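You operate a simulated robot arm through the tools that you are given. There is no shell and no other tool. Be economical: measure what you need, move in short steps, check, and stop when the job is done.

You run a simulated two-armed robot. Do the job below in one go: nothing can be reset, and whatever is moved stays where it is left.

TASK
Rinse the suds out of the rolled cloth under the cold tap, then spin it in washer 1.
Fine: tap off; shut the door before Start; switch off at End; the dry cloth stays on top. What is to be rubbed or washed off counts as gone when no trace of it is left.
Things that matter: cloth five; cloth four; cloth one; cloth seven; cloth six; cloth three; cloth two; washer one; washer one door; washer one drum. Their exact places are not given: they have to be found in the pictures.

The check looks at the end state, three seconds after you hand in, the way a careful person would. Anything else that was tipped, shoved, dropped, spilled or broken makes it a failure. Flat cloth is picked up by pressing the open fingertips on it (5 to 10 N) and closing them slowly along it; thin cloth reads only 2 to 8 mm in the jaws.

THE ROBOT
Two 7-joint arms with two-finger parallel grippers on one trunk, on a base that drives. Base frame: it is fixed to the floor where the robot stands at the start and does not move with it; the origin is under the middle of the robot, x ahead of it, y to its left, z up. Units: mm, rad, N and s.
The left shoulder is at the start at [50, 168, 1207], the right one opposite. With the tool pointing down near the work surface each hand reaches from about 100 to 660 mm from the robot's upright axis, wherever it stands, measured 20 degrees to its own side. Places, roughly: cloth five [-500, -2250, 1750]; cloth four [-500, -2250, 1750]; cloth seven [-500, -2250, 1750]; cloth six [-500, -2500, 1750]; cloth three [-750, -2500, 1750]; washer one [300, -600, 400]; washer one door [-200, -300, 500]; washer one drum [300, -600, 500]. Payload 1.57 kg a hand.
The tool frame of a hand sits at the grasp point between the pads (the TCP): z along the fingers, y along the line on which they close. The tips reach 30 mm beyond it. Largest opening 80 mm; finger width 17, thickness 12; the body of the gripper, 40 by 82 mm, starts 80 mm behind the TCP.
Orientation is that of the tool frame in the base frame, as [roll, pitch, yaw] about the fixed x, y, z axes, in that order (R = Rz(yaw) Ry(pitch) Rx(roll)). With the fingers straight down and closing along the base's y, the tool's x points along the base's -x, its y along +y and its z along -z.

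THE INTERFACE
- The arms move only by the tool play_rows. It takes "left_commands", "right_commands" or both (then of equal length, played together; a hand with none holds still); each is a list of rows, each an object (a shift or turn left out is 0, a gripper value left out holds the last) with "travel": the shift along the tool's x, y, z in mm, a list of three; "dr": the turn, a rotation vector about the tool's x, y, z in rad, a list of three; "fingers": the finger opening in mm, from 0 to 80. In form: [{"travel": [tx, ty, tz], "dr": [rx, ry, rz], "fingers": fingers}, ...]. A call has 1 to 20 rows; each row shifts and turns the commanded pose from where the row before left it, along the tool's axes as they then stand. A row lasts 0.2 s, in which the tool goes at most 50 mm and 0.15 rad; a call with a longer step from one row to the next is refused whole, and so is a gripper value outside its range. Where a pose cannot be reached the arm comes as near as it can. A force on the tool above 40 N (or 10 N above the force at the start of the call, whichever is more), or a blocked arm, ends the call early, and 0.2 s more pass. The fingers move at their own pace (about 45 mm/s each) and stop on an object; they squeeze with about 21 N. The grip force told is the motor's: it shows also when the fingers shut on nothing. Time passes only in rows, and 0.2 s behind the last, so rows that do not move let the fingers close. It gives the time, the measured TCP pose, the force on the tool (base axes), the opening and the grip force at its end, in the units of the frame above (readings bear some noise), with the torque about the TCP (base axes, N m) and any sound that the robot's microphone picked up.
- Cameras (640 x 400 px; columns grow to the right, rows downward): "scene" is now at [83.6, -82.3, 1437.4]; the picture's right is [-0.88, -0.47, 0.00], its down [-0.18, 0.34, -0.92] and it looks along [0.44, -0.82, -0.38] (base axes); focal length 214 px, centre (320, 200). "left" rides on the left gripper at [72, 7, -122] in its tool frame; the picture's right is [-0.09, 1.00, 0.00], its down [-0.84, -0.08, -0.54] and it looks along [-0.54, -0.05, 0.84] (tool axes); focal length 238 px, centre (320, 200). "right" rides on the right gripper at [72, -7, -122] in its tool frame; the picture's right is [0.09, 1.00, 0.00], its down [-0.84, 0.08, -0.54] and it looks along [-0.54, 0.05, 0.84] (tool axes); focal length 238 px, centre (320, 200).
- snapshot(camera): a new picture of that camera. The clock stands still meanwhile.
- slide_trunk(by): slides the trunk up (or, below 0, down) by that many mm; the arms and the scene camera ride with it, the base frame stays. It gives what a move gives, with no picture.
- roll_base(legs): drives the robot by 1 to 6 legs, each [ahead, left, turn to the left] in mm, mm and rad, along the robot's own axes; the way and the turn of a leg run together, so that a leg with both is an arc; at most 1500 mm and 3.142 rad a leg. The arms and the cameras ride along, it lands a little off, and it stops where it bumps. It gives what a move gives.
- turn_head(pan, tilt): turns the head with the scene camera to pan (to the left, within 1.396 rad either way) and tilt (down, from -0.506 to 1.204), counted from straight ahead of the robot. It gives what a move gives.
- locate(camera, pixels): for up to 12 pixels [column, row] of the newest picture of that camera ("zoom" is the newest enlarged one), the place [x, y, z] in the base frame of the surface seen there, good to about 2 mm. The clock stands still meanwhile.
- close_up(camera, box): a new picture of the part [left, top, right, bottom] of that camera's present view, enlarged. The clock stands still meanwhile.
- finish_job(): hands the job in; it is judged then, once.

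Go step by step. Measure first, check grasps and placings, and put right what went wrong. The budget is 80 turns and 78 pictures, counting those below and the enlarged ones. Unless the task says otherwise, let go and move clear before handing in, and close with one line.

The tools are called after ">>>" as name(argument=value, ...) on one line, values as JSON. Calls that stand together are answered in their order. play_rows: Moves the arms, as the interface text tells. Its arguments: {"type":"object","properties":{"left_commands":{"type":"array"},"right_commands":{"type":"array"}},"required":[]} The other tools are called the same way: slide_trunk (by) slides the trunk up or down; roll_base (legs) drives the base; turn_head (pan, tilt) turns the head that bears the scene camera; snapshot (camera) takes a picture; locate (camera, pixels) gives the place of the surface under pixels of a picture; close_up (camera, box) takes an enlarged picture of a part of a camera's view; finish_job () hands the job in.

At the start:

```text
time_s: 0.0
left_tool_pos: [290.6, -41.8, 1321.2]
left_ee_rot: [3.128, 0.011, -3.108]
left_force: [41.0, -58.1, -78.6]
left_moment: [6.7, -1.82, 4.9]
left_opening: 80.4
left_grip_force: 0.0
right_tool_pos: [351.2, -378.7, 1000.4]
right_ee_rot: [3.141, 0.0, -3.142]
right_force: [0.1, -0.5, 0.6]
right_moment: [-0.01, 0.05, 0.01]
right_opening: 80.2
right_grip_force: 0.1
trunk travel left (down, up): [-375.0, 68.0]
robot x, y, heading: [1.2, 1.1, -0.001]
head pan, tilt: [-1.388, 1.201]
```

scene: 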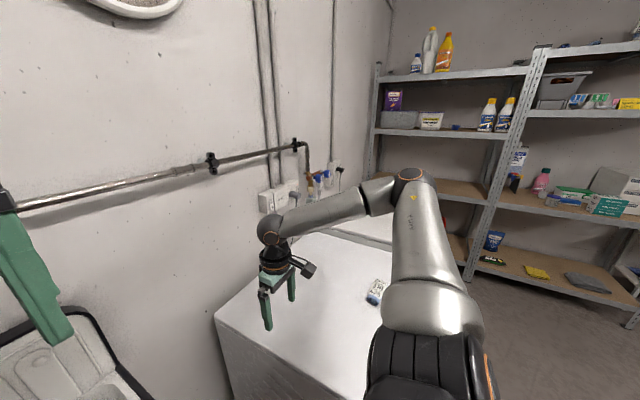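
right: 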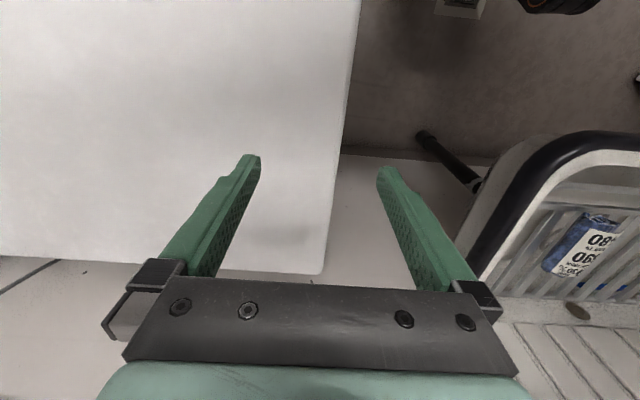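
left: 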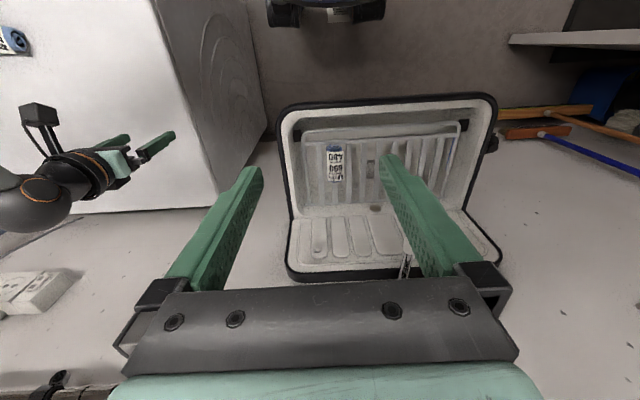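

The right gripper hangs over a white washer, and the left hand reads a large force although its view shows nothing touching it. I'll look around with the head first.

>>> turn_head(pan=0, tilt=0.5)

>>> snapshot(camera="scene")

```text
time_s: 1.5
left_tool_pos: [290.2, -41.3, 1319.6]
left_ee_rot: [3.127, 0.011, -3.109]
left_force: [0.0, 0.6, 0.0]
left_moment: [0.03, 0.03, 0.0]
left_opening: 79.8
left_grip_force: 0.0
right_tool_pos: [351.5, -377.8, 1000.6]
right_ee_rot: [-3.141, 0.001, -3.142]
right_force: [0.6, 1.0, 0.3]
right_moment: [-0.01, -0.03, -0.03]
right_opening: 80.1
right_grip_force: 0.0
trunk travel left (down, up): [-375.0, 68.0]
robot x, y, heading: [-1.3, -2.2, -0.001]
head pan, tilt: [0.0, 0.499]
```

```text
74 pictures are left
```

scene: 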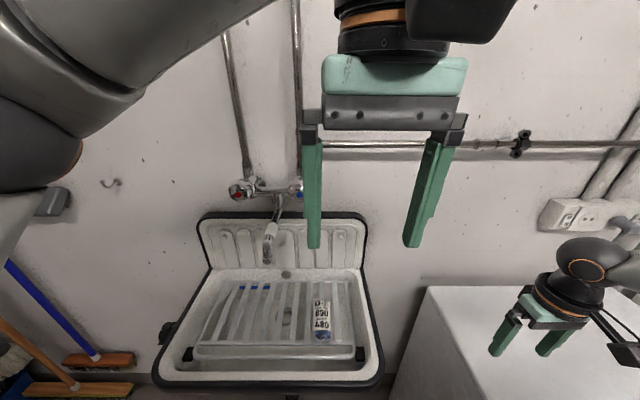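

The sink with a grating holds a labelled thing at (322,320), and there are red and blue tap knobs at (240,190) and (298,188). I'll look closer here and then at the other sides.

>>> close_up(camera="scene", box=[150, 150, 390, 400])

>>> turn_head(pan=-0.9, tilt=0.7)

>>> snapshot(camera="scene")

>>> turn_head(pan=0.8, tilt=0.6)

>>> snapshot(camera="scene")

```text
1.60 times, centred on (270, 275) of scene
```

zoom: 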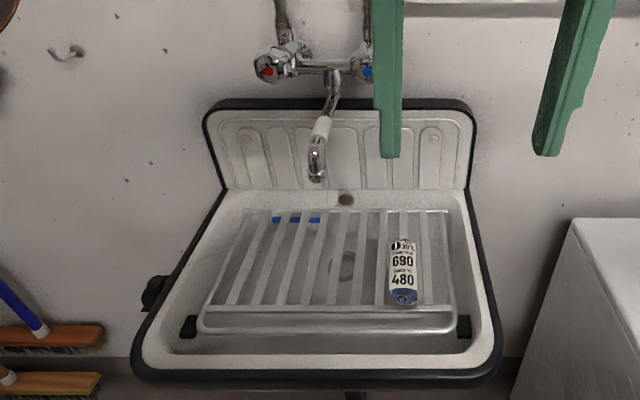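

```text
time_s: 2.7
left_tool_pos: [289.5, -42.1, 1321.7]
left_ee_rot: [3.128, 0.012, -3.108]
left_force: [0.0, -0.4, 0.5]
left_moment: [0.02, 0.01, 0.04]
left_opening: 79.9
left_grip_force: 0.1
right_tool_pos: [352.8, -377.8, 999.7]
right_ee_rot: [3.139, 0.0, -3.141]
right_force: [0.4, -1.4, 0.3]
right_moment: [-0.04, 0.01, 0.01]
right_opening: 80.2
right_grip_force: 0.0
trunk travel left (down, up): [-375.0, 68.0]
robot x, y, heading: [-2.2, 1.9, -0.002]
head pan, tilt: [-0.901, 0.7]
```

```text
72 pictures are left
```

scene: 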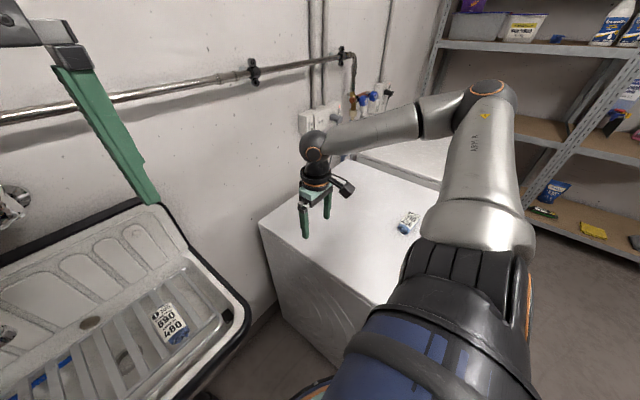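

```text
time_s: 4.5
left_tool_pos: [294.4, -38.3, 1323.0]
left_ee_rot: [3.133, 0.008, -3.106]
left_force: [42.0, 39.2, 14.8]
left_moment: [-5.21, 6.78, -3.44]
left_opening: 79.9
left_grip_force: 0.0
right_tool_pos: [352.4, -377.4, 999.3]
right_ee_rot: [-3.14, 0.001, -3.14]
right_force: [1.1, -0.2, -0.5]
right_moment: [-0.01, -0.01, -0.03]
right_opening: 80.0
right_grip_force: 0.0
trunk travel left (down, up): [-375.0, 68.0]
robot x, y, heading: [0.2, -1.2, -0.004]
head pan, tilt: [0.799, 0.6]
```

```text
71 pictures are left
```

scene: 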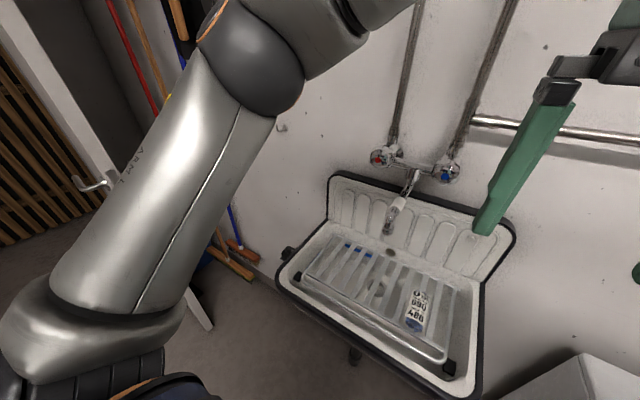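

The blue knob is the right one of the pair. I'll zoom into the thing in the sink and the things on the washer, and look from the left hand's camera too.

>>> close_up(camera="left", box=[270, 80, 510, 290])

>>> play_rows(left_commands=[{"travel": [0, 45, 0]}, {"travel": [0, 45, 0]}, {"travel": [0, 45, 0]}, {"travel": [0, 45, 0]}, {"travel": [0, 45, 0]}])

>>> turn_head(pan=-0.8, tilt=0.9)

>>> snapshot(camera="scene")

>>> turn_head(pan=-1.39, tilt=0.2)

>>> snapshot(camera="scene")

```text
1.90 times, centred on (390, 185) of left
```

zoom: 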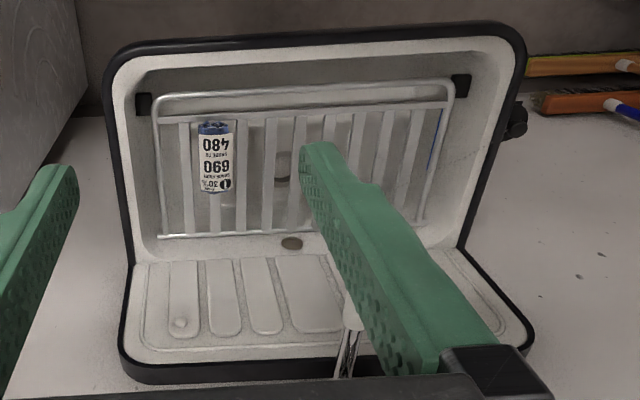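

```text
time_s: 4.8
left_tool_pos: [298.8, -17.3, 1324.4]
left_ee_rot: [-3.137, 0.004, -3.081]
left_force: [17.0, 34.0, 10.4]
left_moment: [-4.53, 3.22, -3.12]
left_opening: 80.2
left_grip_force: 0.0
right_tool_pos: [351.8, -377.8, 1000.6]
right_ee_rot: [-3.141, -0.001, 3.141]
right_force: [0.2, 0.4, 0.0]
right_moment: [0.01, 0.01, 0.01]
right_opening: 80.0
right_grip_force: 0.1
trunk travel left (down, up): [-375.0, 68.0]
robot x, y, heading: [1.0, -0.4, -0.0]
head pan, tilt: [0.799, 0.6]
stopped in row 1 (left hand): the force on the tool passed its limit (the readings are from after the stop); the commanded pose is now the measured one
```

```text
time_s: 6.5
left_tool_pos: [297.3, -22.2, 1321.9]
left_ee_rot: [3.141, 0.009, -3.08]
left_force: [0.4, -0.3, -0.8]
left_moment: [0.01, -0.01, -0.02]
left_opening: 79.8
left_grip_force: 0.0
right_tool_pos: [351.2, -378.3, 1000.3]
right_ee_rot: [-3.141, 0.001, -3.141]
right_force: [0.5, -0.7, 0.4]
right_moment: [0.0, 0.0, 0.01]
right_opening: 79.8
right_grip_force: 0.1
trunk travel left (down, up): [-375.0, 68.0]
robot x, y, heading: [-2.2, 0.0, -0.002]
head pan, tilt: [-0.799, 0.901]
```

```text
69 pictures are left
```

scene: 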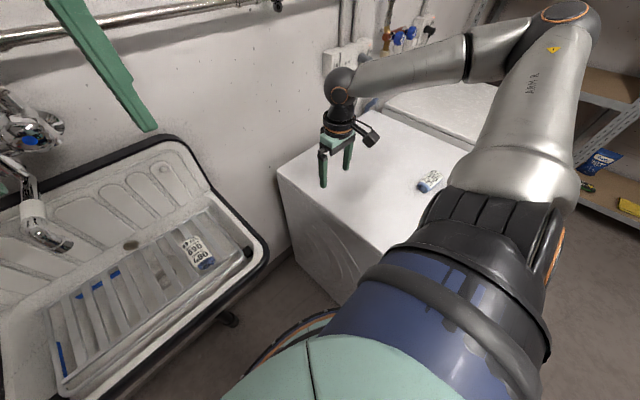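

```text
time_s: 7.5
left_tool_pos: [298.4, -22.6, 1325.0]
left_ee_rot: [-3.13, 0.0, -3.058]
left_force: [30.3, -48.2, 74.3]
left_moment: [7.06, 10.17, 3.7]
left_opening: 80.2
left_grip_force: 0.1
right_tool_pos: [352.7, -379.2, 1000.1]
right_ee_rot: [-3.141, 0.001, 3.141]
right_force: [-0.2, 0.6, 0.3]
right_moment: [-0.01, 0.0, 0.01]
right_opening: 79.9
right_grip_force: 0.0
trunk travel left (down, up): [-375.0, 68.0]
robot x, y, heading: [-0.6, 1.8, -0.001]
head pan, tilt: [-1.389, 0.201]
```

```text
68 pictures are left
```

scene: 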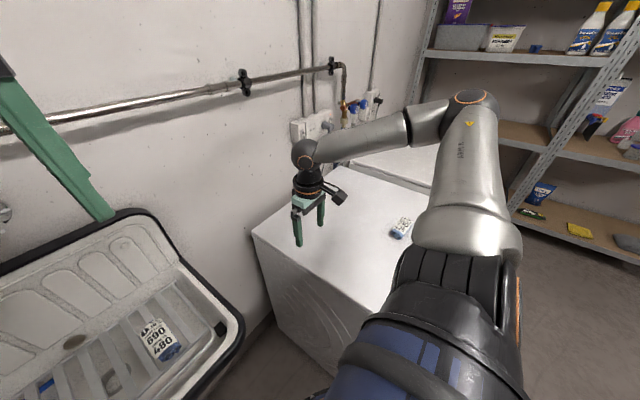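

Two labelled rolls exist: one on the sink grating, one on the washer top (the dry one). I'll put the head back, get the left arm away from it, then measure.

>>> turn_head(pan=-0.4, tilt=0.8)

>>> play_rows(left_commands=[{"travel": [0, 40, 40]}, {"travel": [0, 40, 0]}, {"travel": [0, 40, 0]}, {"travel": [0, 40, 0]}, {"travel": [0, 40, 0]}, {"travel": [0, 40, 0]}])

>>> snapshot(camera="scene")

```text
time_s: 8.8
left_tool_pos: [295.7, -21.4, 1321.5]
left_ee_rot: [3.138, 0.008, -3.079]
left_force: [0.0, -0.3, -0.4]
left_moment: [-0.05, -0.01, -0.02]
left_opening: 79.8
left_grip_force: 0.1
right_tool_pos: [352.2, -377.5, 998.7]
right_ee_rot: [3.141, 0.0, -3.142]
right_force: [0.5, 0.2, 0.2]
right_moment: [-0.04, 0.02, 0.0]
right_opening: 80.1
right_grip_force: 0.2
trunk travel left (down, up): [-375.0, 68.0]
robot x, y, heading: [-1.2, 4.0, 0.0]
head pan, tilt: [-0.4, 0.799]
```

```text
refused: row 1 steps farther than a row can; nothing moved
```

```text
67 pictures are left
```

scene: 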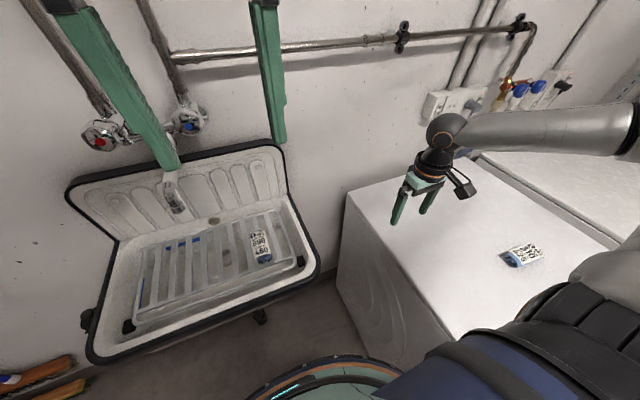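

>>> locate(camera="scene", pixels=[[260, 237], [263, 259], [188, 122], [102, 136], [175, 205], [524, 253], [512, 258], [350, 195], [475, 157], [450, 330], [215, 262], [318, 262]])

>>> close_up(camera="scene", box=[60, 80, 320, 280])

>>> close_up(camera="scene", box=[460, 210, 580, 290])

```text
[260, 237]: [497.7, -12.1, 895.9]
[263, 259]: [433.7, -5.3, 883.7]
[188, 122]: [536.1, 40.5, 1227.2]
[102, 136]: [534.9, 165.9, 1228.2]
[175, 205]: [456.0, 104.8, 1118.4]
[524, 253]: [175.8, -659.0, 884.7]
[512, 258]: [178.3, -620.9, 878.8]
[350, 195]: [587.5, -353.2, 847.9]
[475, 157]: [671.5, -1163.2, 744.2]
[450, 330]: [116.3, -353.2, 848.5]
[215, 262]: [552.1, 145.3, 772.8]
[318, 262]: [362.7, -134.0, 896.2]
```

```text
2.00 times, centred on (190, 180) of scene
```

zoom: 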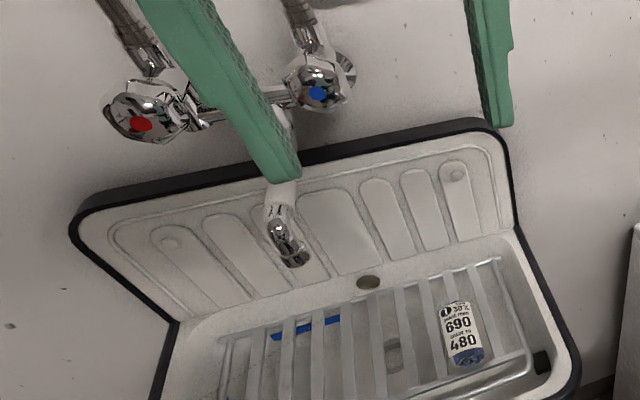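

```text
5.00 times, centred on (520, 250) of scene
```

zoom: 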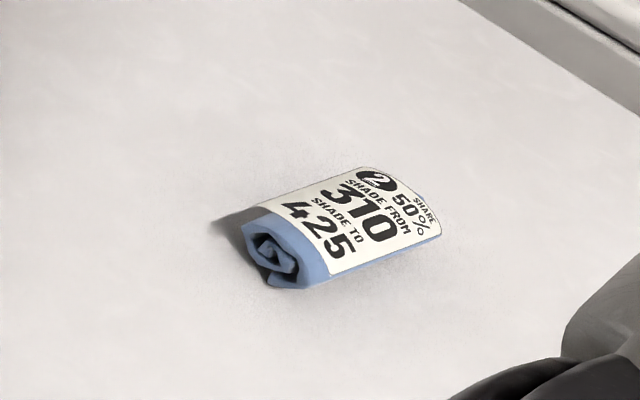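

The sink roll lies along x around (465,-9,890); the cold knob is at (536,40,1227) and the spout near (456,105,1118). I'll move the left arm aside and bring the right hand over the roll for a close look.

>>> play_rows(left_commands=[{"travel": [0, 40, 0]}, {"travel": [0, 40, 0]}, {"travel": [0, 40, 0]}, {"travel": [0, 40, 0]}, {"travel": [0, 40, 0]}, {"travel": [0, 40, 0]}, {}, {}, {}, {}, {}], right_commands=[{"travel": [0, 0, -40]}, {"travel": [0, 20, -40]}, {"travel": [0, 45, -10]}, {"travel": [0, 45, 0]}, {"travel": [0, 45, 0]}, {"travel": [0, 45, 0]}, {"travel": [0, 45, 0]}, {"travel": [0, 45, 0]}, {"travel": [-20, 40, 0]}, {"travel": [-20, 40, 0]}, {"travel": [-10, 0, 0]}])

>>> snapshot(camera="right")

>>> snapshot(camera="scene")

```text
time_s: 11.2
left_tool_pos: [280.3, 219.9, 1321.6]
left_ee_rot: [-3.141, 0.008, -3.079]
left_force: [0.3, -0.6, -1.1]
left_moment: [0.04, 0.02, 0.02]
left_opening: 79.9
left_grip_force: 0.0
right_tool_pos: [359.2, -99.9, 1089.8]
right_ee_rot: [3.14, 0.0, 3.14]
right_force: [0.8, 0.8, -0.5]
right_moment: [0.02, 0.0, 0.01]
right_opening: 79.7
right_grip_force: 0.0
right hand out of reach, approached as far as the arm can: row 8, 9, 10
trunk travel left (down, up): [-375.0, 68.0]
robot x, y, heading: [3.7, 0.3, 0.003]
head pan, tilt: [-0.4, 0.799]
```

```text
64 pictures are left
```

right: 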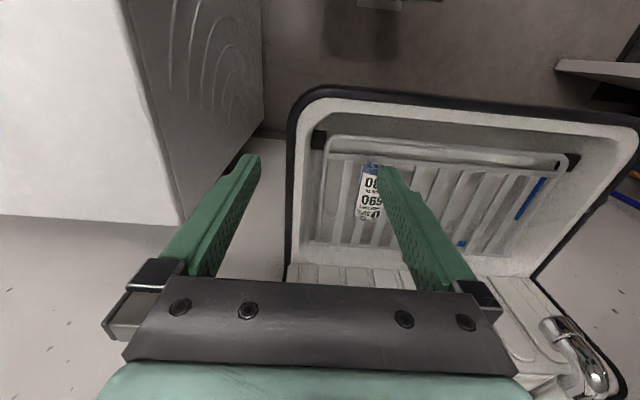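

```text
63 pictures are left
```

scene: 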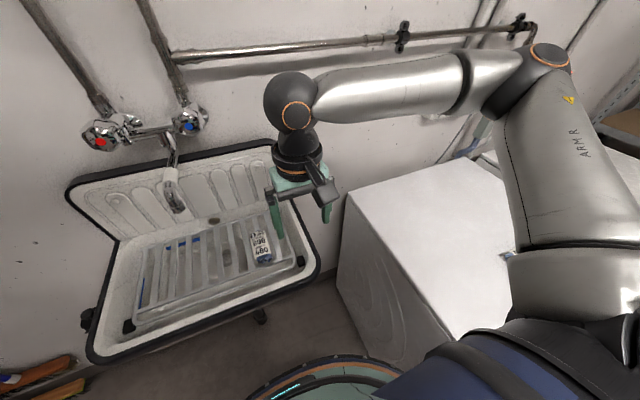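

The right arm can't cross further in towards the middle from here, so the robot must shift left. I'll check where the brooms, the sink front and the robot's own base edge are.

>>> locate(camera="scene", pixels=[[64, 361], [40, 383], [88, 320], [95, 360], [350, 360], [260, 390], [200, 330], [300, 285], [450, 335], [186, 124], [263, 255], [259, 236]])

>>> turn_head(pan=0.6, tilt=1.0)

>>> snapshot(camera="scene")

```text
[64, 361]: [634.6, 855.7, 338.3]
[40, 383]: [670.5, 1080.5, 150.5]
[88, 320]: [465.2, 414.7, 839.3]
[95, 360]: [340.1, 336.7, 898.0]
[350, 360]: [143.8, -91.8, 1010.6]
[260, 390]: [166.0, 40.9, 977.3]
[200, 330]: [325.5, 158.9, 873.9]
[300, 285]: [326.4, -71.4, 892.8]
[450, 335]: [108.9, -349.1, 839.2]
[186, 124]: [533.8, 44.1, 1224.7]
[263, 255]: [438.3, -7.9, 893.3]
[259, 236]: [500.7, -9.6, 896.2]
```

```text
time_s: 12.4
left_tool_pos: [281.5, 218.6, 1322.1]
left_ee_rot: [-3.141, 0.009, -3.078]
left_force: [-0.7, -0.4, 0.5]
left_moment: [0.01, -0.02, 0.01]
left_opening: 80.3
left_grip_force: 0.1
right_tool_pos: [359.0, -100.6, 1090.7]
right_ee_rot: [3.139, 0.0, -3.141]
right_force: [0.3, -0.9, -0.3]
right_moment: [0.04, 0.03, -0.02]
right_opening: 80.0
right_grip_force: 0.0
trunk travel left (down, up): [-375.0, 68.0]
robot x, y, heading: [3.8, 2.6, 0.001]
head pan, tilt: [0.6, 1.0]
```

```text
62 pictures are left
```

scene: 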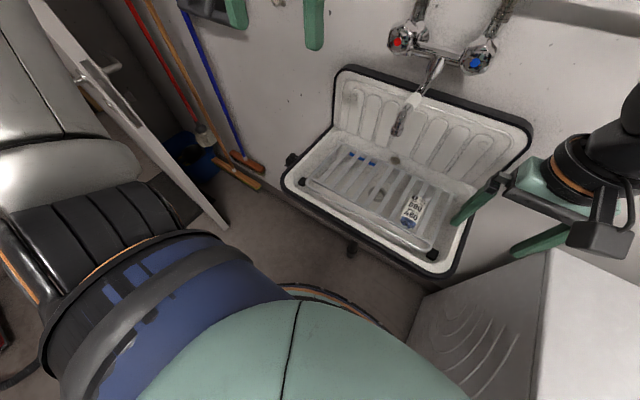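

The way left seems free apart from the open room door near (215,215); I'll check its place and then pull the right hand back a bit and drive 240 mm left.

>>> locate(camera="scene", pixels=[[222, 226], [200, 200], [130, 120], [240, 185], [300, 290], [292, 160], [410, 210], [372, 160], [400, 125], [476, 62], [395, 42]])

>>> play_rows(right_commands=[{"travel": [30, -20, 0]}, {"travel": [30, -20, 0]}])

>>> close_up(camera="scene", box=[270, 20, 550, 290])

```text
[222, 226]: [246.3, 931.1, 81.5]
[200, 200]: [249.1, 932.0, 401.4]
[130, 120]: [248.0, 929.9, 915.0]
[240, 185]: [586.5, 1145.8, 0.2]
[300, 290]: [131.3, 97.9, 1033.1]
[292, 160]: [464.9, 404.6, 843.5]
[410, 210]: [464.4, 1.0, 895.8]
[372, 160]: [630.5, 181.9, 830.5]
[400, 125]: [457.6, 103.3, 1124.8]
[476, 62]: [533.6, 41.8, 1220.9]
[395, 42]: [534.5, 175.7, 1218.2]
```

```text
time_s: 13.1
left_tool_pos: [279.8, 217.9, 1323.3]
left_ee_rot: [-3.141, 0.011, -3.078]
left_force: [-0.3, -0.2, -0.2]
left_moment: [0.01, -0.05, -0.02]
left_opening: 79.7
left_grip_force: 0.1
right_tool_pos: [299.0, -139.0, 1090.9]
right_ee_rot: [3.139, 0.0, -3.141]
right_force: [0.6, 0.2, -0.9]
right_moment: [0.0, -0.02, 0.02]
right_opening: 80.0
right_grip_force: 0.0
trunk travel left (down, up): [-375.0, 68.0]
robot x, y, heading: [0.7, 2.7, 0.002]
head pan, tilt: [0.6, 1.0]
```

```text
1.48 times, centred on (410, 155) of scene
```

zoom: 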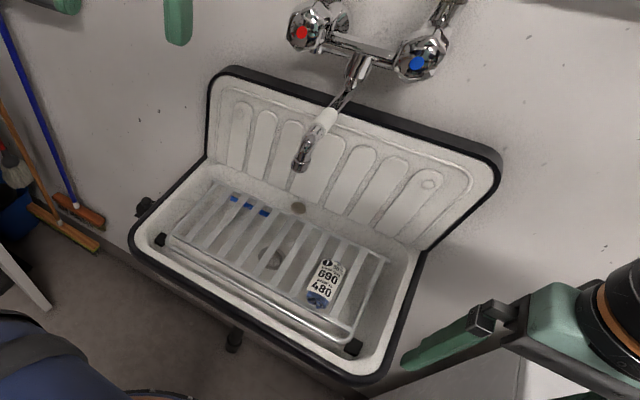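

The door edge is at y=930, so the way is clear. Driving 240 mm left.

>>> roll_base(legs=[[0, 240, 0]])

>>> turn_head(pan=-0.3, tilt=0.7)

>>> snapshot(camera="scene")

```text
time_s: 14.8
left_tool_pos: [282.1, 459.7, 1323.0]
left_ee_rot: [-3.141, 0.009, -3.078]
left_force: [-0.4, 0.4, -0.3]
left_moment: [-0.01, -0.02, -0.04]
left_opening: 80.0
left_grip_force: 0.0
right_tool_pos: [299.6, 101.9, 1090.6]
right_ee_rot: [-3.14, 0.0, 3.142]
right_force: [-1.0, -0.8, -0.2]
right_moment: [0.0, 0.02, 0.06]
right_opening: 80.0
right_grip_force: 0.0
trunk travel left (down, up): [-375.0, 68.0]
robot x, y, heading: [-4.2, 241.4, -0.005]
head pan, tilt: [0.6, 1.0]
```

```text
time_s: 16.0
left_tool_pos: [281.7, 459.4, 1322.0]
left_ee_rot: [3.141, 0.009, -3.078]
left_force: [-0.3, -0.4, -0.6]
left_moment: [0.0, 0.03, 0.04]
left_opening: 80.1
left_grip_force: 0.0
right_tool_pos: [300.0, 102.3, 1090.9]
right_ee_rot: [3.141, 0.001, -3.141]
right_force: [0.0, -0.6, -0.5]
right_moment: [-0.01, 0.0, -0.02]
right_opening: 80.1
right_grip_force: 0.0
trunk travel left (down, up): [-375.0, 68.0]
robot x, y, heading: [-3.8, 239.8, -0.001]
head pan, tilt: [-0.3, 0.7]
```

```text
60 pictures are left
```

scene: 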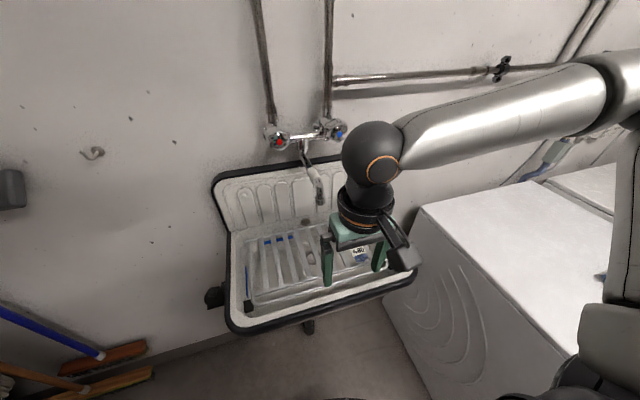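

The arm is now well placed for knob (y≈40) and roll. I'll lift the right hand to knob height and turn the fingers to point forward.

>>> play_rows(right_commands=[{"travel": [-15, -20, -40]}, {"travel": [-15, -20, -40]}, {"travel": [-15, -20, -40]}, {"travel": [-15, -2, -16]}, {"dr": [0, -0.1428, 0]}, {"dr": [0, -0.1428, 0]}, {"dr": [0, -0.1428, 0]}, {"dr": [0, -0.1428, 0]}, {"dr": [0, -0.1428, 0]}, {"dr": [0, -0.1428, 0]}, {"dr": [0, -0.1428, 0]}, {"dr": [0, -0.1428, 0]}, {"dr": [0, -0.1428, 0]}, {"dr": [0, -0.1428, 0]}, {"dr": [0, -0.1428, 0]}])

>>> snapshot(camera="right")

>>> snapshot(camera="scene")

```text
time_s: 19.2
left_tool_pos: [283.0, 459.5, 1322.1]
left_ee_rot: [-3.141, 0.007, -3.079]
left_force: [0.8, -0.6, 0.0]
left_moment: [0.01, 0.03, 0.01]
left_opening: 80.1
left_grip_force: 0.1
right_tool_pos: [449.9, 65.5, 1299.3]
right_ee_rot: [-1.631, 1.57, -1.631]
right_force: [0.9, 1.6, -0.2]
right_moment: [0.0, -0.04, -0.03]
right_opening: 79.8
right_grip_force: 0.0
right hand out of reach, approached as far as the arm can: row 11, 12, 13, 14, 15
trunk travel left (down, up): [-375.0, 68.0]
robot x, y, heading: [2.2, 243.5, 0.005]
head pan, tilt: [-0.3, 0.7]
```

```text
59 pictures are left
```

right: 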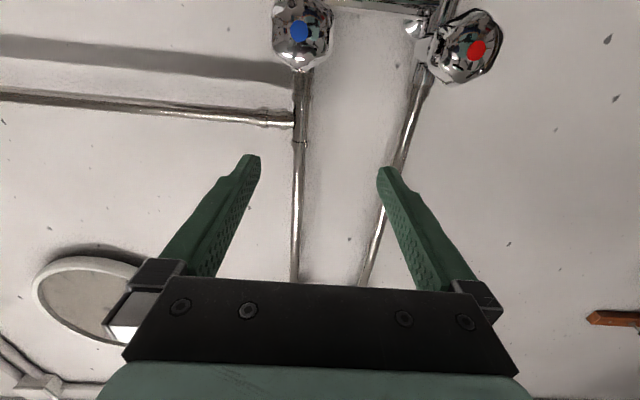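

```text
58 pictures are left
```

scene: 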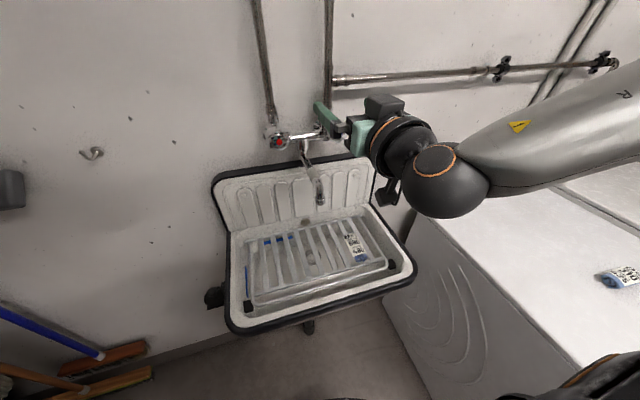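

The fingers now point to the wall; the nearest reachable pose is higher and further out. I'll command forward to a pose in front of the knob and see if it is reached.

>>> play_rows(right_commands=[{"travel": [0, 0, 45]}, {"travel": [0, 0, 45]}, {}])

>>> snapshot(camera="right")

```text
time_s: 20.0
left_tool_pos: [281.9, 459.3, 1323.3]
left_ee_rot: [3.14, 0.008, -3.078]
left_force: [-0.6, -0.2, -0.8]
left_moment: [0.02, -0.01, 0.03]
left_opening: 80.0
left_grip_force: 0.0
right_tool_pos: [539.6, 64.7, 1299.1]
right_ee_rot: [-2.85, 1.57, -2.852]
right_force: [0.4, 0.5, -0.8]
right_moment: [-0.02, -0.01, -0.01]
right_opening: 80.0
right_grip_force: 0.1
trunk travel left (down, up): [-375.0, 68.0]
robot x, y, heading: [1.4, 240.3, -0.006]
head pan, tilt: [-0.3, 0.7]
```

```text
57 pictures are left
```

right: 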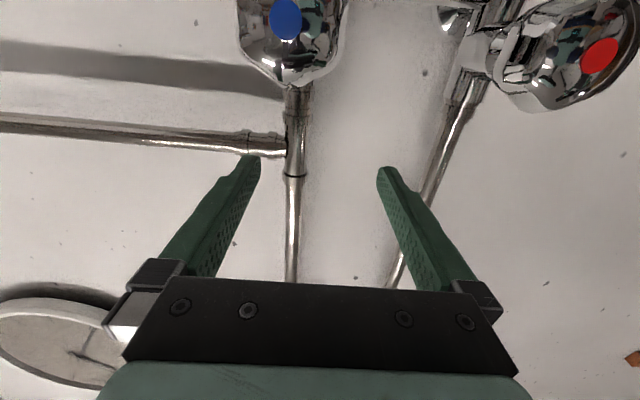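

The command follows the measured pose, so the hand is now at x=540, 75 mm above the knob. I'll measure the knob in this view before backing off and lowering.

>>> locate(camera="right", pixels=[[286, 20], [243, 50], [342, 40], [290, 75], [420, 120], [600, 55], [550, 100]])

>>> play_rows(right_commands=[{"travel": [0, 0, -45]}, {"travel": [0, -10, -30]}, {"travel": [40, -15, 0]}, {"travel": [35, 0, 0]}, {}])

>>> snapshot(camera="right")

>>> close_up(camera="scene", box=[240, 60, 440, 260])

```text
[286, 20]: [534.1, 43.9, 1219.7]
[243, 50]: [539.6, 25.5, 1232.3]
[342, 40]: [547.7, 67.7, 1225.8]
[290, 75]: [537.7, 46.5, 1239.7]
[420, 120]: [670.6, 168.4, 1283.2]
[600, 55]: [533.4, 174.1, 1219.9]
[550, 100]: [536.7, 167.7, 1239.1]
```

```text
time_s: 21.2
left_tool_pos: [280.7, 459.5, 1323.2]
left_ee_rot: [-3.141, 0.01, -3.079]
left_force: [0.3, 0.4, 0.3]
left_moment: [0.04, 0.02, 0.0]
left_opening: 80.0
left_grip_force: 0.1
right_tool_pos: [474.3, 40.6, 1226.4]
right_ee_rot: [1.537, 1.571, 1.536]
right_force: [0.0, -0.5, 0.4]
right_moment: [-0.05, -0.01, 0.0]
right_opening: 80.1
right_grip_force: 0.0
right hand out of reach, approached as far as the arm can: row 3, 4
trunk travel left (down, up): [-375.0, 68.0]
robot x, y, heading: [-2.9, 241.1, 0.001]
head pan, tilt: [-0.3, 0.7]
```

```text
56 pictures are left
```

right: 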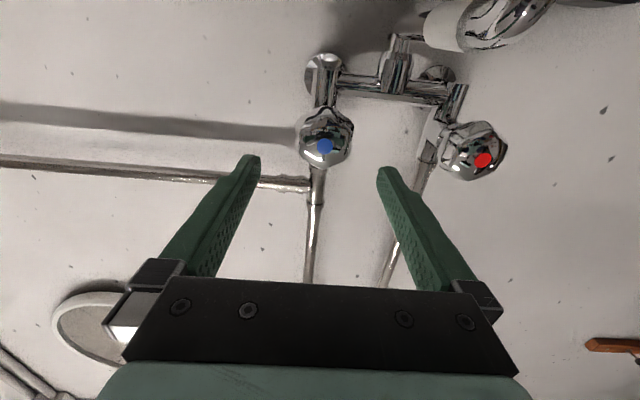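

```text
2.00 times, centred on (340, 160) of scene
```

zoom: 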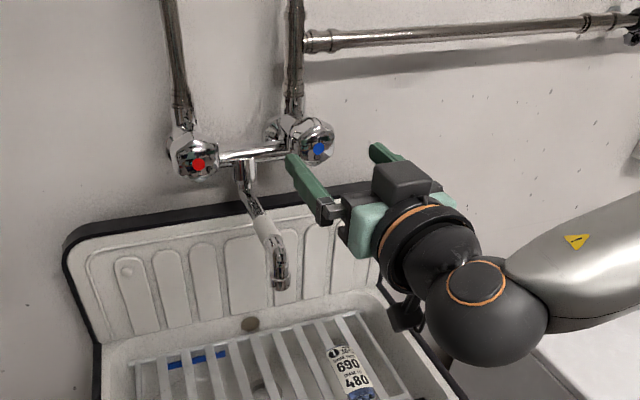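

The hand faces the knob squarely (blue dot at (325,147)). I'll go forward to TCP x≈538, centred on y=44, z=1220, and close.

>>> play_rows(right_commands=[{"travel": [3, 2, 30]}, {"travel": [3, 1, 33]}, {"fingers": 30}, {"fingers": 30}, {"fingers": 30}, {"fingers": 30}])

>>> snapshot(camera="right")

```text
time_s: 22.6
left_tool_pos: [281.3, 459.0, 1323.3]
left_ee_rot: [3.141, 0.009, -3.079]
left_force: [0.1, -0.1, 1.0]
left_moment: [-0.01, -0.02, -0.03]
left_opening: 79.8
left_grip_force: 0.0
right_tool_pos: [536.9, 42.9, 1219.4]
right_ee_rot: [1.311, 1.568, 1.308]
right_force: [0.4, -2.5, 1.4]
right_moment: [0.01, -0.12, -0.16]
right_opening: 52.1
right_grip_force: 34.9
trunk travel left (down, up): [-375.0, 68.0]
robot x, y, heading: [-0.9, 238.3, 0.001]
head pan, tilt: [-0.3, 0.7]
```

```text
54 pictures are left
```

right: 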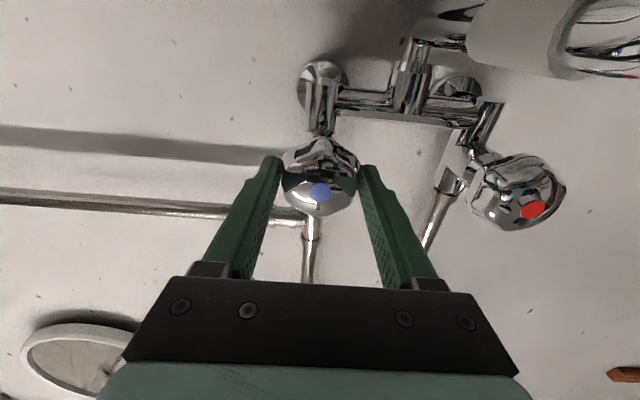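

The knob is gripped at 52 mm. I'll turn it counter-clockwise (seen from the front) by 0.84 rad and look at the spout.

>>> play_rows(right_commands=[{"dr": [0, 0, -0.14]}, {"dr": [0, 0, -0.14]}, {"dr": [0, 0, -0.14]}, {"dr": [0, 0, -0.14]}, {"dr": [0, 0, -0.14]}, {"dr": [0, 0, -0.14]}, {}])

>>> close_up(camera="scene", box=[220, 80, 420, 300])

```text
time_s: 24.2
left_tool_pos: [281.2, 459.2, 1323.6]
left_ee_rot: [-3.141, 0.009, -3.08]
left_force: [-0.1, -0.2, -1.0]
left_moment: [-0.01, 0.04, 0.0]
left_opening: 79.9
left_grip_force: 0.0
right_tool_pos: [537.0, 44.3, 1219.6]
right_ee_rot: [-1.57, 0.729, -1.571]
right_force: [3.8, -3.9, 4.2]
right_moment: [-0.03, -0.33, 0.26]
right_opening: 51.6
right_grip_force: 45.5
trunk travel left (down, up): [-375.0, 68.0]
robot x, y, heading: [-0.4, 237.8, -0.002]
head pan, tilt: [-0.3, 0.7]
```

```text
1.82 times, centred on (320, 190) of scene
```

zoom: 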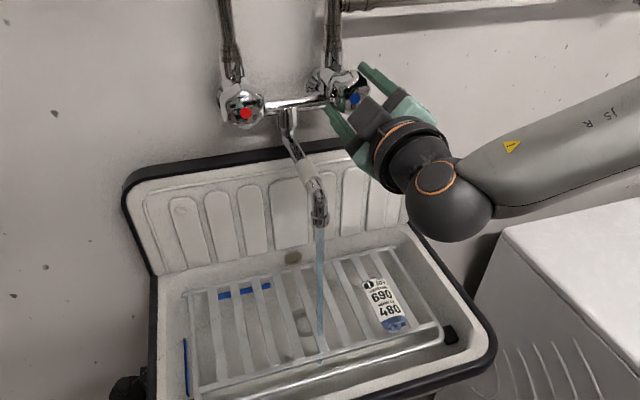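

Cold water is running from the spout. Now release the knob, back off and turn the hand back.

>>> play_rows(right_commands=[{"fingers": 80}, {"fingers": 80}, {"fingers": 80}, {"travel": [0, 0, -30]}, {"travel": [0, 0, -35]}, {"dr": [0, 0, 0.14], "fingers": 70}, {"dr": [0, 0, 0.14]}, {"dr": [0, 0, 0.14]}, {"dr": [0, 0, 0.14]}, {"dr": [0, 0, 0.14]}, {"dr": [0, 0, 0.14]}, {"travel": [-10, -40, 0]}, {}])

>>> play_rows(right_commands=[{"dr": [0, 0.1428, 0]}, {"dr": [0, 0.1428, 0]}, {"dr": [0, 0.1428, 0]}, {"dr": [0, 0.1428, 0]}, {"dr": [0, 0.1428, 0]}, {"dr": [0, 0.1428, 0]}, {"dr": [0, 0.1428, 0]}, {"dr": [0, 0.1428, 0]}, {"dr": [0, 0.1428, 0]}, {"dr": [0, 0.1428, 0]}, {"dr": [0, 0.1428, 0]}, {}])

>>> snapshot(camera="right")

```text
time_s: 27.0
left_tool_pos: [281.4, 461.1, 1322.0]
left_ee_rot: [-3.14, 0.007, -3.08]
left_force: [1.2, 0.0, 0.2]
left_moment: [-0.01, -0.01, -0.02]
left_opening: 79.9
left_grip_force: 0.2
right_tool_pos: [476.0, 4.1, 1230.6]
right_ee_rot: [2.736, 1.569, 2.739]
right_force: [1.1, 0.4, 0.0]
right_moment: [-0.02, 0.03, 0.01]
right_opening: 69.9
right_grip_force: 0.0
right hand out of reach, approached as far as the arm can: row 12
trunk travel left (down, up): [-375.0, 68.0]
robot x, y, heading: [-1.7, 241.3, 0.003]
head pan, tilt: [-0.3, 0.7]
```

```text
time_s: 29.6
left_tool_pos: [280.7, 458.6, 1322.5]
left_ee_rot: [3.14, 0.009, -3.079]
left_force: [0.2, -0.9, -0.1]
left_moment: [0.0, 0.0, -0.01]
left_opening: 79.9
left_grip_force: 0.1
right_tool_pos: [476.3, 4.2, 1231.0]
right_ee_rot: [3.14, -0.001, 3.141]
right_force: [-0.4, -0.2, 0.3]
right_moment: [0.01, -0.02, -0.04]
right_opening: 69.9
right_grip_force: 0.0
trunk travel left (down, up): [-375.0, 68.0]
robot x, y, heading: [-0.6, 241.5, -0.005]
head pan, tilt: [-0.3, 0.7]
```

```text
52 pictures are left
```

right: 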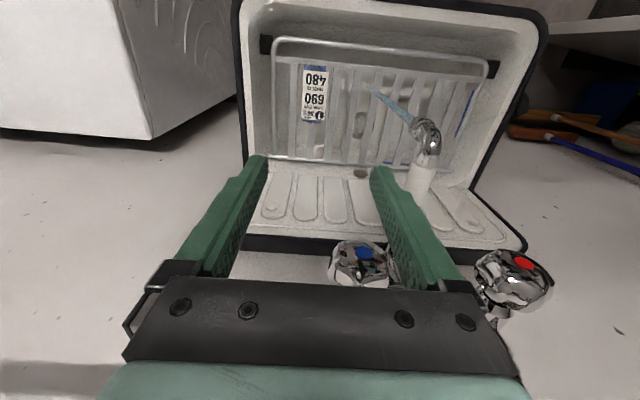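

Hand points down above the roll. I'll descend to about z=990 and zoom on the roll.

>>> play_rows(right_commands=[{"travel": [2, -3, 45]}, {"travel": [2, -3, 45]}, {"travel": [2, -3, 45]}, {"travel": [2, -3, 45]}, {"travel": [2, 0, 45]}, {"fingers": 80}])

>>> close_up(camera="right", box=[200, 20, 440, 220])

>>> locate(camera="zoom", pixels=[[320, 100], [320, 200], [320, 300], [270, 200], [370, 200]])

```text
time_s: 31.0
left_tool_pos: [282.2, 460.0, 1322.6]
left_ee_rot: [-3.141, 0.011, -3.079]
left_force: [-0.3, -0.1, -0.4]
left_moment: [-0.02, -0.02, 0.0]
left_opening: 80.1
left_grip_force: 0.1
right_tool_pos: [467.6, -7.6, 1004.7]
right_ee_rot: [3.142, 0.0, -3.141]
right_force: [0.4, 1.2, -0.3]
right_moment: [0.02, 0.0, -0.01]
right_opening: 80.2
right_grip_force: 0.1
trunk travel left (down, up): [-375.0, 68.0]
robot x, y, heading: [-2.2, 241.8, 0.002]
head pan, tilt: [-0.3, 0.7]
```

```text
2.00 times, centred on (320, 120) of right
```

zoom: 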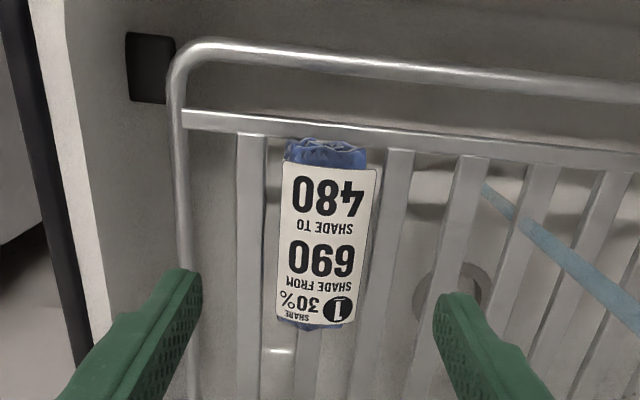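

```text
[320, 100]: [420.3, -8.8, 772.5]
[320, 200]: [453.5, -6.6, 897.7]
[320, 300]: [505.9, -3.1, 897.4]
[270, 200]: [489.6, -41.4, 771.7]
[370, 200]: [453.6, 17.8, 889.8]
```

The roll spans x 435–517, y about -27…+20, top z 898. I need the slat height and exact edges.

>>> locate(camera="zoom", pixels=[[252, 250], [392, 250], [325, 150], [325, 320], [286, 240], [374, 240], [310, 345], [455, 200], [300, 120], [306, 375], [530, 230], [500, 205]])

```text
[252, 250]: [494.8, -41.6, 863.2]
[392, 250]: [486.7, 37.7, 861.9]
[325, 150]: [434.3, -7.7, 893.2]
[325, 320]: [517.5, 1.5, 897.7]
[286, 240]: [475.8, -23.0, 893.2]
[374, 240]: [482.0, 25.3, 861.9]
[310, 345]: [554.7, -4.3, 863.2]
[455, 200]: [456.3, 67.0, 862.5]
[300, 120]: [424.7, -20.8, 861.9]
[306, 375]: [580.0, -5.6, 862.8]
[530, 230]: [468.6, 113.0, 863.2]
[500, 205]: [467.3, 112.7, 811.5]
```

Slats at z=863, roll centre about (476,-2), yaw +0.1. I'll descend to TCP z=899 and close on the roll.

>>> play_rows(right_commands=[{"travel": [-4, 3, 35], "dr": [0, 0, -0.1]}, {"travel": [-4, 2, 35]}, {"travel": [0, 0, 36]}, {"fingers": 30}, {"fingers": 20}, {"fingers": 10}, {"fingers": 0}, {}, {}])

>>> close_up(camera="right", box=[200, 20, 440, 220])

```text
time_s: 33.0
left_tool_pos: [281.2, 459.8, 1322.3]
left_ee_rot: [3.141, 0.01, -3.079]
left_force: [0.0, -1.3, 0.3]
left_moment: [0.01, 0.0, 0.0]
left_opening: 80.1
left_grip_force: 0.0
right_tool_pos: [466.8, -8.3, 906.2]
right_ee_rot: [3.139, 0.0, -3.042]
right_force: [-0.4, 0.5, 0.1]
right_moment: [0.0, 0.01, -0.01]
right_opening: 51.7
right_grip_force: 20.8
right hand out of reach, approached as far as the arm can: row 3
trunk travel left (down, up): [-375.0, 68.0]
robot x, y, heading: [2.4, 236.2, -0.001]
head pan, tilt: [-0.3, 0.7]
```

```text
2.00 times, centred on (320, 120) of right
```

zoom: 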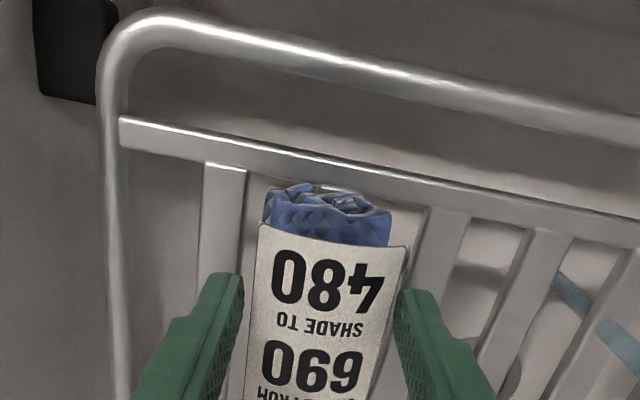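

Gripped at 52 mm, 21 N, slightly shallow (z=906) but holding 22 mm of the roll. I'll lift and check.

>>> play_rows(right_commands=[{"travel": [0, 0, -20]}, {"travel": [0, 0, -30]}, {"travel": [0, 0, -30]}, {}])

>>> snapshot(camera="right")

>>> snapshot(camera="scene")

```text
time_s: 34.0
left_tool_pos: [282.4, 459.6, 1323.2]
left_ee_rot: [3.141, 0.01, -3.079]
left_force: [-0.1, 0.1, 0.6]
left_moment: [0.04, -0.01, -0.03]
left_opening: 80.0
left_grip_force: 0.0
right_tool_pos: [467.5, -8.3, 985.6]
right_ee_rot: [3.141, 0.0, -3.043]
right_force: [0.0, 0.9, 0.0]
right_moment: [0.0, 0.02, 0.02]
right_opening: 0.0
right_grip_force: 20.7
trunk travel left (down, up): [-375.0, 68.0]
robot x, y, heading: [-0.9, 236.4, -0.0]
head pan, tilt: [-0.3, 0.7]
```

```text
49 pictures are left
```

right: 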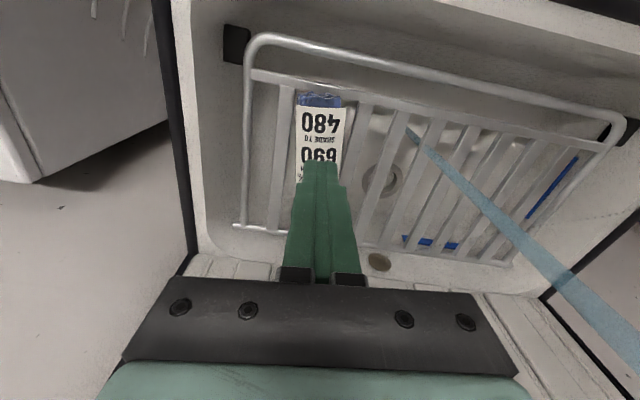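

```text
48 pictures are left
```

scene: 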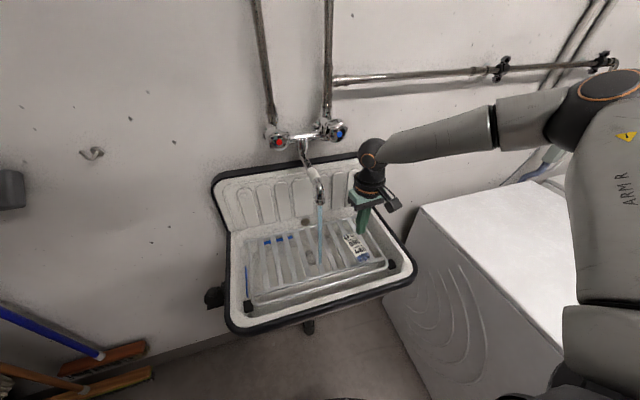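

The grip slipped (opening 0, roll still on the grating). It was too shallow because of reach; I'll raise the hand, lower the trunk 80 mm for more reach, and re-look.

>>> play_rows(right_commands=[{"travel": [0, 0, -40], "fingers": 80}, {"travel": [0, 0, -40]}, {}, {}])

>>> slide_trunk(by=-80)

>>> close_up(camera="right", box=[200, 20, 440, 220])

>>> locate(camera="zoom", pixels=[[320, 140], [320, 180], [320, 240], [320, 290], [290, 200], [370, 200], [310, 320]])

```text
time_s: 35.0
left_tool_pos: [280.7, 459.9, 1323.5]
left_ee_rot: [-3.141, 0.009, -3.079]
left_force: [-0.6, -0.2, 0.1]
left_moment: [0.01, -0.02, 0.01]
left_opening: 79.8
left_grip_force: 0.2
right_tool_pos: [466.6, -8.9, 1066.2]
right_ee_rot: [-3.141, 0.001, -3.041]
right_force: [0.1, -0.3, 0.1]
right_moment: [0.02, 0.0, 0.01]
right_opening: 80.1
right_grip_force: 0.1
trunk travel left (down, up): [-375.0, 68.0]
robot x, y, heading: [-0.9, 244.6, 0.001]
head pan, tilt: [-0.3, 0.7]
```

```text
time_s: 36.2
left_tool_pos: [281.5, 458.9, 1242.2]
left_ee_rot: [-3.141, 0.007, -3.077]
left_force: [-0.2, -0.2, -0.9]
left_moment: [0.0, -0.03, -0.02]
left_opening: 80.2
left_grip_force: 0.0
right_tool_pos: [467.8, -7.8, 985.6]
right_ee_rot: [3.142, -0.002, -3.042]
right_force: [0.4, -1.5, 0.7]
right_moment: [-0.02, 0.01, 0.01]
right_opening: 79.8
right_grip_force: 0.1
trunk travel left (down, up): [-295.0, 148.0]
robot x, y, heading: [1.7, 236.5, -0.004]
head pan, tilt: [-0.3, 0.7]
```

```text
2.00 times, centred on (320, 120) of right
```

zoom: 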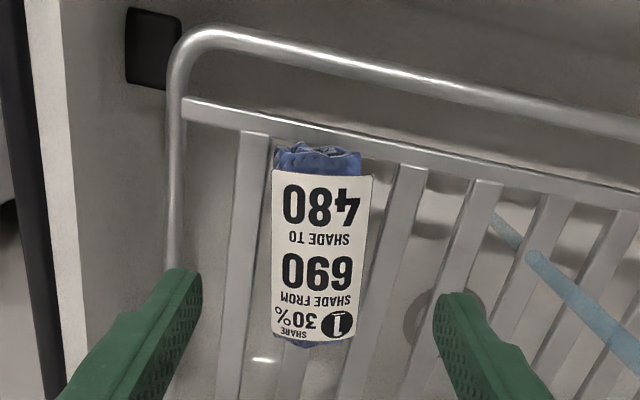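

```text
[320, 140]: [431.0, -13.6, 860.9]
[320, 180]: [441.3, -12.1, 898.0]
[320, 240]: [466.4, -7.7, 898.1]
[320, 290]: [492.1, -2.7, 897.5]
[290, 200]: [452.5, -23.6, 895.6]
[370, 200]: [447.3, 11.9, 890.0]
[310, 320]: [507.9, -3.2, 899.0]
```

Roll centre ≈ (475,-5). Descending deeper to z≈896.

>>> play_rows(right_commands=[{"travel": [-4, 2, 40]}, {"travel": [-3, 2, 30]}, {"travel": [0, 0, 19]}, {}])

```text
time_s: 37.2
left_tool_pos: [281.1, 459.3, 1242.4]
left_ee_rot: [-3.141, 0.01, -3.079]
left_force: [-0.1, 0.0, -0.4]
left_moment: [0.0, 0.02, 0.01]
left_opening: 80.0
left_grip_force: 0.1
right_tool_pos: [475.1, -5.0, 896.5]
right_ee_rot: [-3.142, 0.0, -3.041]
right_force: [0.0, 0.1, -0.2]
right_moment: [-0.04, -0.01, 0.0]
right_opening: 80.1
right_grip_force: 0.1
trunk travel left (down, up): [-295.0, 148.0]
robot x, y, heading: [0.7, 244.5, -0.003]
head pan, tilt: [-0.3, 0.7]
```

>>> play_rows(right_commands=[{"fingers": 40}, {"fingers": 30}, {"fingers": 20}, {"fingers": 10}, {"fingers": 0}, {}, {}, {}, {"travel": [0, 0, -10]}, {"travel": [0, 0, -20]}, {"travel": [0, 0, -30]}, {"travel": [0, 0, -30]}, {}])

>>> close_up(camera="right", box=[180, 0, 500, 240])

```text
time_s: 40.0
left_tool_pos: [281.1, 459.5, 1243.5]
left_ee_rot: [3.141, 0.008, -3.08]
left_force: [0.6, -1.3, 0.4]
left_moment: [0.02, -0.01, 0.0]
left_opening: 80.3
left_grip_force: 0.0
right_tool_pos: [473.7, -4.2, 987.6]
right_ee_rot: [3.14, -0.001, -3.042]
right_force: [0.2, 0.3, -0.5]
right_moment: [0.01, 0.02, 0.01]
right_opening: 50.2
right_grip_force: 21.3
trunk travel left (down, up): [-295.0, 148.0]
robot x, y, heading: [-1.2, 240.8, -0.004]
head pan, tilt: [-0.3, 0.7]
```

```text
1.67 times, centred on (340, 120) of right
```

zoom: 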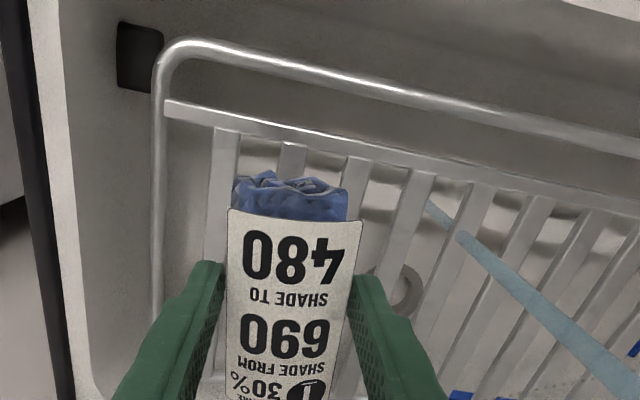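

The roll is held firmly now (50 mm, 21 N). I'll locate where the stream hits and the spout tip.

>>> locate(camera="zoom", pixels=[[462, 238], [470, 245], [430, 205], [455, 232], [520, 290]])

>>> close_up(camera="scene", box=[250, 110, 390, 300])

>>> locate(camera="zoom", pixels=[[320, 100], [320, 120], [312, 80], [325, 130], [322, 150], [325, 200]])

```text
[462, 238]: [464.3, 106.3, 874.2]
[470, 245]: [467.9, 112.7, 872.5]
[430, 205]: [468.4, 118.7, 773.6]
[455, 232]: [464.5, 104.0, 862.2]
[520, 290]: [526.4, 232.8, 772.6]
```

```text
2.11 times, centred on (320, 205) of scene
```

zoom: 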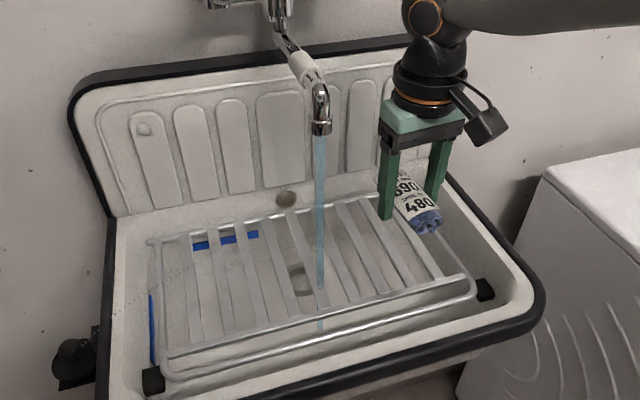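

```text
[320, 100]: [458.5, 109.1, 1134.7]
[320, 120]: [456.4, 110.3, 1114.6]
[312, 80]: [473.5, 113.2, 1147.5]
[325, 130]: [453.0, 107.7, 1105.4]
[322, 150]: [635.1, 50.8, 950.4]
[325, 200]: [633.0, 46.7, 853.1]
```

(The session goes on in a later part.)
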